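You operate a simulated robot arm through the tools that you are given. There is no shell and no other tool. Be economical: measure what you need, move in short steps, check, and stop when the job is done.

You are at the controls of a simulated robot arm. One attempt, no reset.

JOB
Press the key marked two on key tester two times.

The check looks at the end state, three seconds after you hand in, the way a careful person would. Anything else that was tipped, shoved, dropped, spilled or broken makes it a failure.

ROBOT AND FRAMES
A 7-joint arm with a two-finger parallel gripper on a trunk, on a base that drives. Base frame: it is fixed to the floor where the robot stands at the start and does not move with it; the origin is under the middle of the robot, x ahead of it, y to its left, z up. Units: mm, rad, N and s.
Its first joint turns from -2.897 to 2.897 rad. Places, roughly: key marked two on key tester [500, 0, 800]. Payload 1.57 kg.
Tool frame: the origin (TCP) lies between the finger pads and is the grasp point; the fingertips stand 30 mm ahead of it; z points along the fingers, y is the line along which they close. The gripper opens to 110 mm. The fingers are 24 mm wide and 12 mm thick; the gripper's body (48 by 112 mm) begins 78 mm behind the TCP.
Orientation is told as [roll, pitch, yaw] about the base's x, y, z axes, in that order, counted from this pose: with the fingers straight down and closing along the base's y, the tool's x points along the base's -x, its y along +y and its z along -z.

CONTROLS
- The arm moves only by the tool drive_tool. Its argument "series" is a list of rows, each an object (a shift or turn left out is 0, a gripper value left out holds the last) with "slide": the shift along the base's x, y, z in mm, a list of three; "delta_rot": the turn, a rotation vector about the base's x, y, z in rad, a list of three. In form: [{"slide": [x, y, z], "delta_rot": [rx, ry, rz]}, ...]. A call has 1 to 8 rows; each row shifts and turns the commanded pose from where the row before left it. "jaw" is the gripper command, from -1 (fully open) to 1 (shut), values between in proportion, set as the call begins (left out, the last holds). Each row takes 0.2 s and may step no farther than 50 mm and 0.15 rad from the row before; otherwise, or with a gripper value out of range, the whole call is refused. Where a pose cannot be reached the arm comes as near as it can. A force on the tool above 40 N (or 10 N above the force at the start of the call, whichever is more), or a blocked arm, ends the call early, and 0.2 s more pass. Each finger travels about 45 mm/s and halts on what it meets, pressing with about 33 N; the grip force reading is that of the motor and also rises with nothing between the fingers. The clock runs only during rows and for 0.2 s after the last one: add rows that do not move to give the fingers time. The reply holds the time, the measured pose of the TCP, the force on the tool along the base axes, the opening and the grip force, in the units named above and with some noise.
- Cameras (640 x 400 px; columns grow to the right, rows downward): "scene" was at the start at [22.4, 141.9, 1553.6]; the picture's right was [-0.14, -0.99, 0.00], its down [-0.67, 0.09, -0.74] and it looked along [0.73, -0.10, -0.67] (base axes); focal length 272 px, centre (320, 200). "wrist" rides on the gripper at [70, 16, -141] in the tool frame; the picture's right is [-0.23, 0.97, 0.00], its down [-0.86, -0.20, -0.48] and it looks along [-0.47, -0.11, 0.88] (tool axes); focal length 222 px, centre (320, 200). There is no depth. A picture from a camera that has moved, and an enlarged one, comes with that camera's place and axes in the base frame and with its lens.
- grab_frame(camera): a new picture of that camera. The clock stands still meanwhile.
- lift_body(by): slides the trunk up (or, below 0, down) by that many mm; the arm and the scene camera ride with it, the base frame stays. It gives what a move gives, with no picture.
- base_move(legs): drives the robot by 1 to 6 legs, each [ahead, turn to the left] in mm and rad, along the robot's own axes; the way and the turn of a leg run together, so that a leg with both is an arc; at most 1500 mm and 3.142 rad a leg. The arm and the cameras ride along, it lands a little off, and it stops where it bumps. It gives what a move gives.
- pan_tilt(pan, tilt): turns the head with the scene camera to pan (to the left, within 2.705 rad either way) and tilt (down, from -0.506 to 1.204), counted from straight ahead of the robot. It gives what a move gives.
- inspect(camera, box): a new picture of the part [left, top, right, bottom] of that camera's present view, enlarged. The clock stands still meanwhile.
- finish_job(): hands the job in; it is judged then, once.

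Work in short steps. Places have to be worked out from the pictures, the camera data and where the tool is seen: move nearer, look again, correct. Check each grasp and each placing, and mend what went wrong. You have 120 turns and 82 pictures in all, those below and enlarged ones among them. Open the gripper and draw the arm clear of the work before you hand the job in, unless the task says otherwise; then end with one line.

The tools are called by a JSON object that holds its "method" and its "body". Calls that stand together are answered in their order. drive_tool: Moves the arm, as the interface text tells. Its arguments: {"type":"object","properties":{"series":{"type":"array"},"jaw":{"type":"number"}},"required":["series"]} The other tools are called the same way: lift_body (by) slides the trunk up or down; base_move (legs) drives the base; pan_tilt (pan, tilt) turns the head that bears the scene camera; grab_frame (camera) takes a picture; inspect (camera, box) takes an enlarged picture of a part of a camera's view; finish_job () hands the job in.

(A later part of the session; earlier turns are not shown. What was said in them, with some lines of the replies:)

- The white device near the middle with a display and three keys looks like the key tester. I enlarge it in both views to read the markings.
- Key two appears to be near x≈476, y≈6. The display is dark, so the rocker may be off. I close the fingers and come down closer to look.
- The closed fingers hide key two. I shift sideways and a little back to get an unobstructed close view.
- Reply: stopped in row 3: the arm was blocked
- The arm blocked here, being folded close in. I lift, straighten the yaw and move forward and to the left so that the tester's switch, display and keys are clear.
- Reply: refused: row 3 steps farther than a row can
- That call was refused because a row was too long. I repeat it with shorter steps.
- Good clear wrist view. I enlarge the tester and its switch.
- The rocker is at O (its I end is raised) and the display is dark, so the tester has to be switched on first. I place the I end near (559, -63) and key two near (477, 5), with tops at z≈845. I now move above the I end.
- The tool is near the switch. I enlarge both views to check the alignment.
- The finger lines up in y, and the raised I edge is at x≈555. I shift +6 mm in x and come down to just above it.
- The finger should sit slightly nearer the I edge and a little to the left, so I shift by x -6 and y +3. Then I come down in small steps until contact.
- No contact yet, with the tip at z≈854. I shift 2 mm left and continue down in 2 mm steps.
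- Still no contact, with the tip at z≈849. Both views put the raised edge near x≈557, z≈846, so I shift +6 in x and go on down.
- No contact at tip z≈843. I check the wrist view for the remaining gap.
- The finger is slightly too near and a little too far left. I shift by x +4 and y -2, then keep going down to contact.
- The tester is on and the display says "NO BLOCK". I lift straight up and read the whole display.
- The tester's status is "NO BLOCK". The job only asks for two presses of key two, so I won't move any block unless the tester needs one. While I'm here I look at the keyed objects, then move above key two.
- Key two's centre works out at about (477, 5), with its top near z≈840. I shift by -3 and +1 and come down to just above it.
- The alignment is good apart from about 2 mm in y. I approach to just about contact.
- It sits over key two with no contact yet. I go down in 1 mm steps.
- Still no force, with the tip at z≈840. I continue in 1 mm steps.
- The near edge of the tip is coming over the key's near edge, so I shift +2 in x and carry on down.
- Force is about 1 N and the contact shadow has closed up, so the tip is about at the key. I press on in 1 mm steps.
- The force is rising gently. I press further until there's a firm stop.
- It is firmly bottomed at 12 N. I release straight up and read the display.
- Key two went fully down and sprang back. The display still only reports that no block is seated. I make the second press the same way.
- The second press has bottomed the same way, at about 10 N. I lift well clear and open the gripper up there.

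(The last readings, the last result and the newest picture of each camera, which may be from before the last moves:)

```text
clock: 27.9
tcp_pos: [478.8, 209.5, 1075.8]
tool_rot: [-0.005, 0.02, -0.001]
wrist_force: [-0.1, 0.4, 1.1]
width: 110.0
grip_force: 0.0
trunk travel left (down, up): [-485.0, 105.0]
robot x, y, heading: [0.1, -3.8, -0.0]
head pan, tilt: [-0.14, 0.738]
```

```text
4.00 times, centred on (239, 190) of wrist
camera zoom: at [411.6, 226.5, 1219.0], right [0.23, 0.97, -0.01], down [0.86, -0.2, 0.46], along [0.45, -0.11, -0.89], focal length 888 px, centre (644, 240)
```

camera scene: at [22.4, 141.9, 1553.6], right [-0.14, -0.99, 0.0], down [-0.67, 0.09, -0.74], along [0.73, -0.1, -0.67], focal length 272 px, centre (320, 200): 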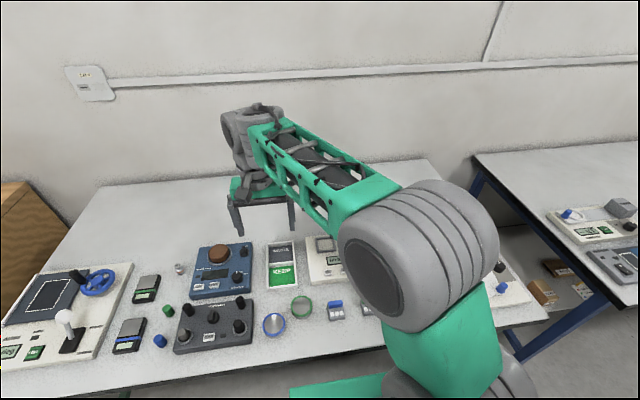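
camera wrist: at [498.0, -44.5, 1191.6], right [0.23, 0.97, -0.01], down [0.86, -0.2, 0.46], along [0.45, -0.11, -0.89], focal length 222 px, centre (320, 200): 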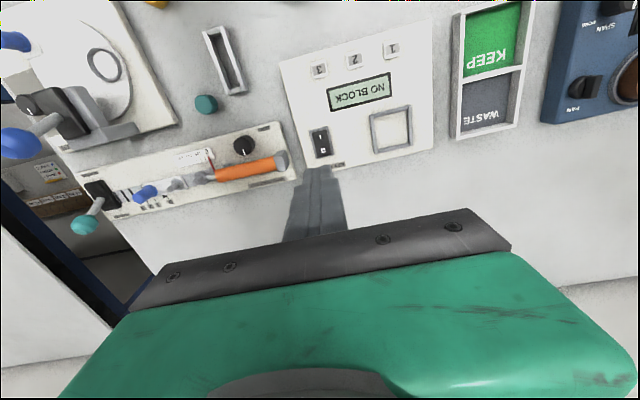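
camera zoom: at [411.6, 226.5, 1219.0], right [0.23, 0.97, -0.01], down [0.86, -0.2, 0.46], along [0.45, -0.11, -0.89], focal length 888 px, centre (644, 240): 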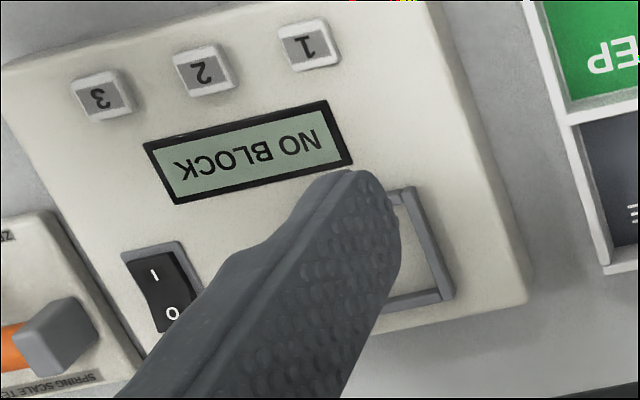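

Key two has sprung back after both presses, nothing else has moved, and the arm is clear with the gripper open. I hand the job in.

{"method": "finish_job", "body": {}}

```text
The job is handed in.
```

I pressed key two on the key tester fully down twice (about 10–12 N each), and it sprang back both times. The tester was off, so I switched it on first and left it on. Its display read "NO BLOCK" throughout, so I couldn't confirm it registered the presses.
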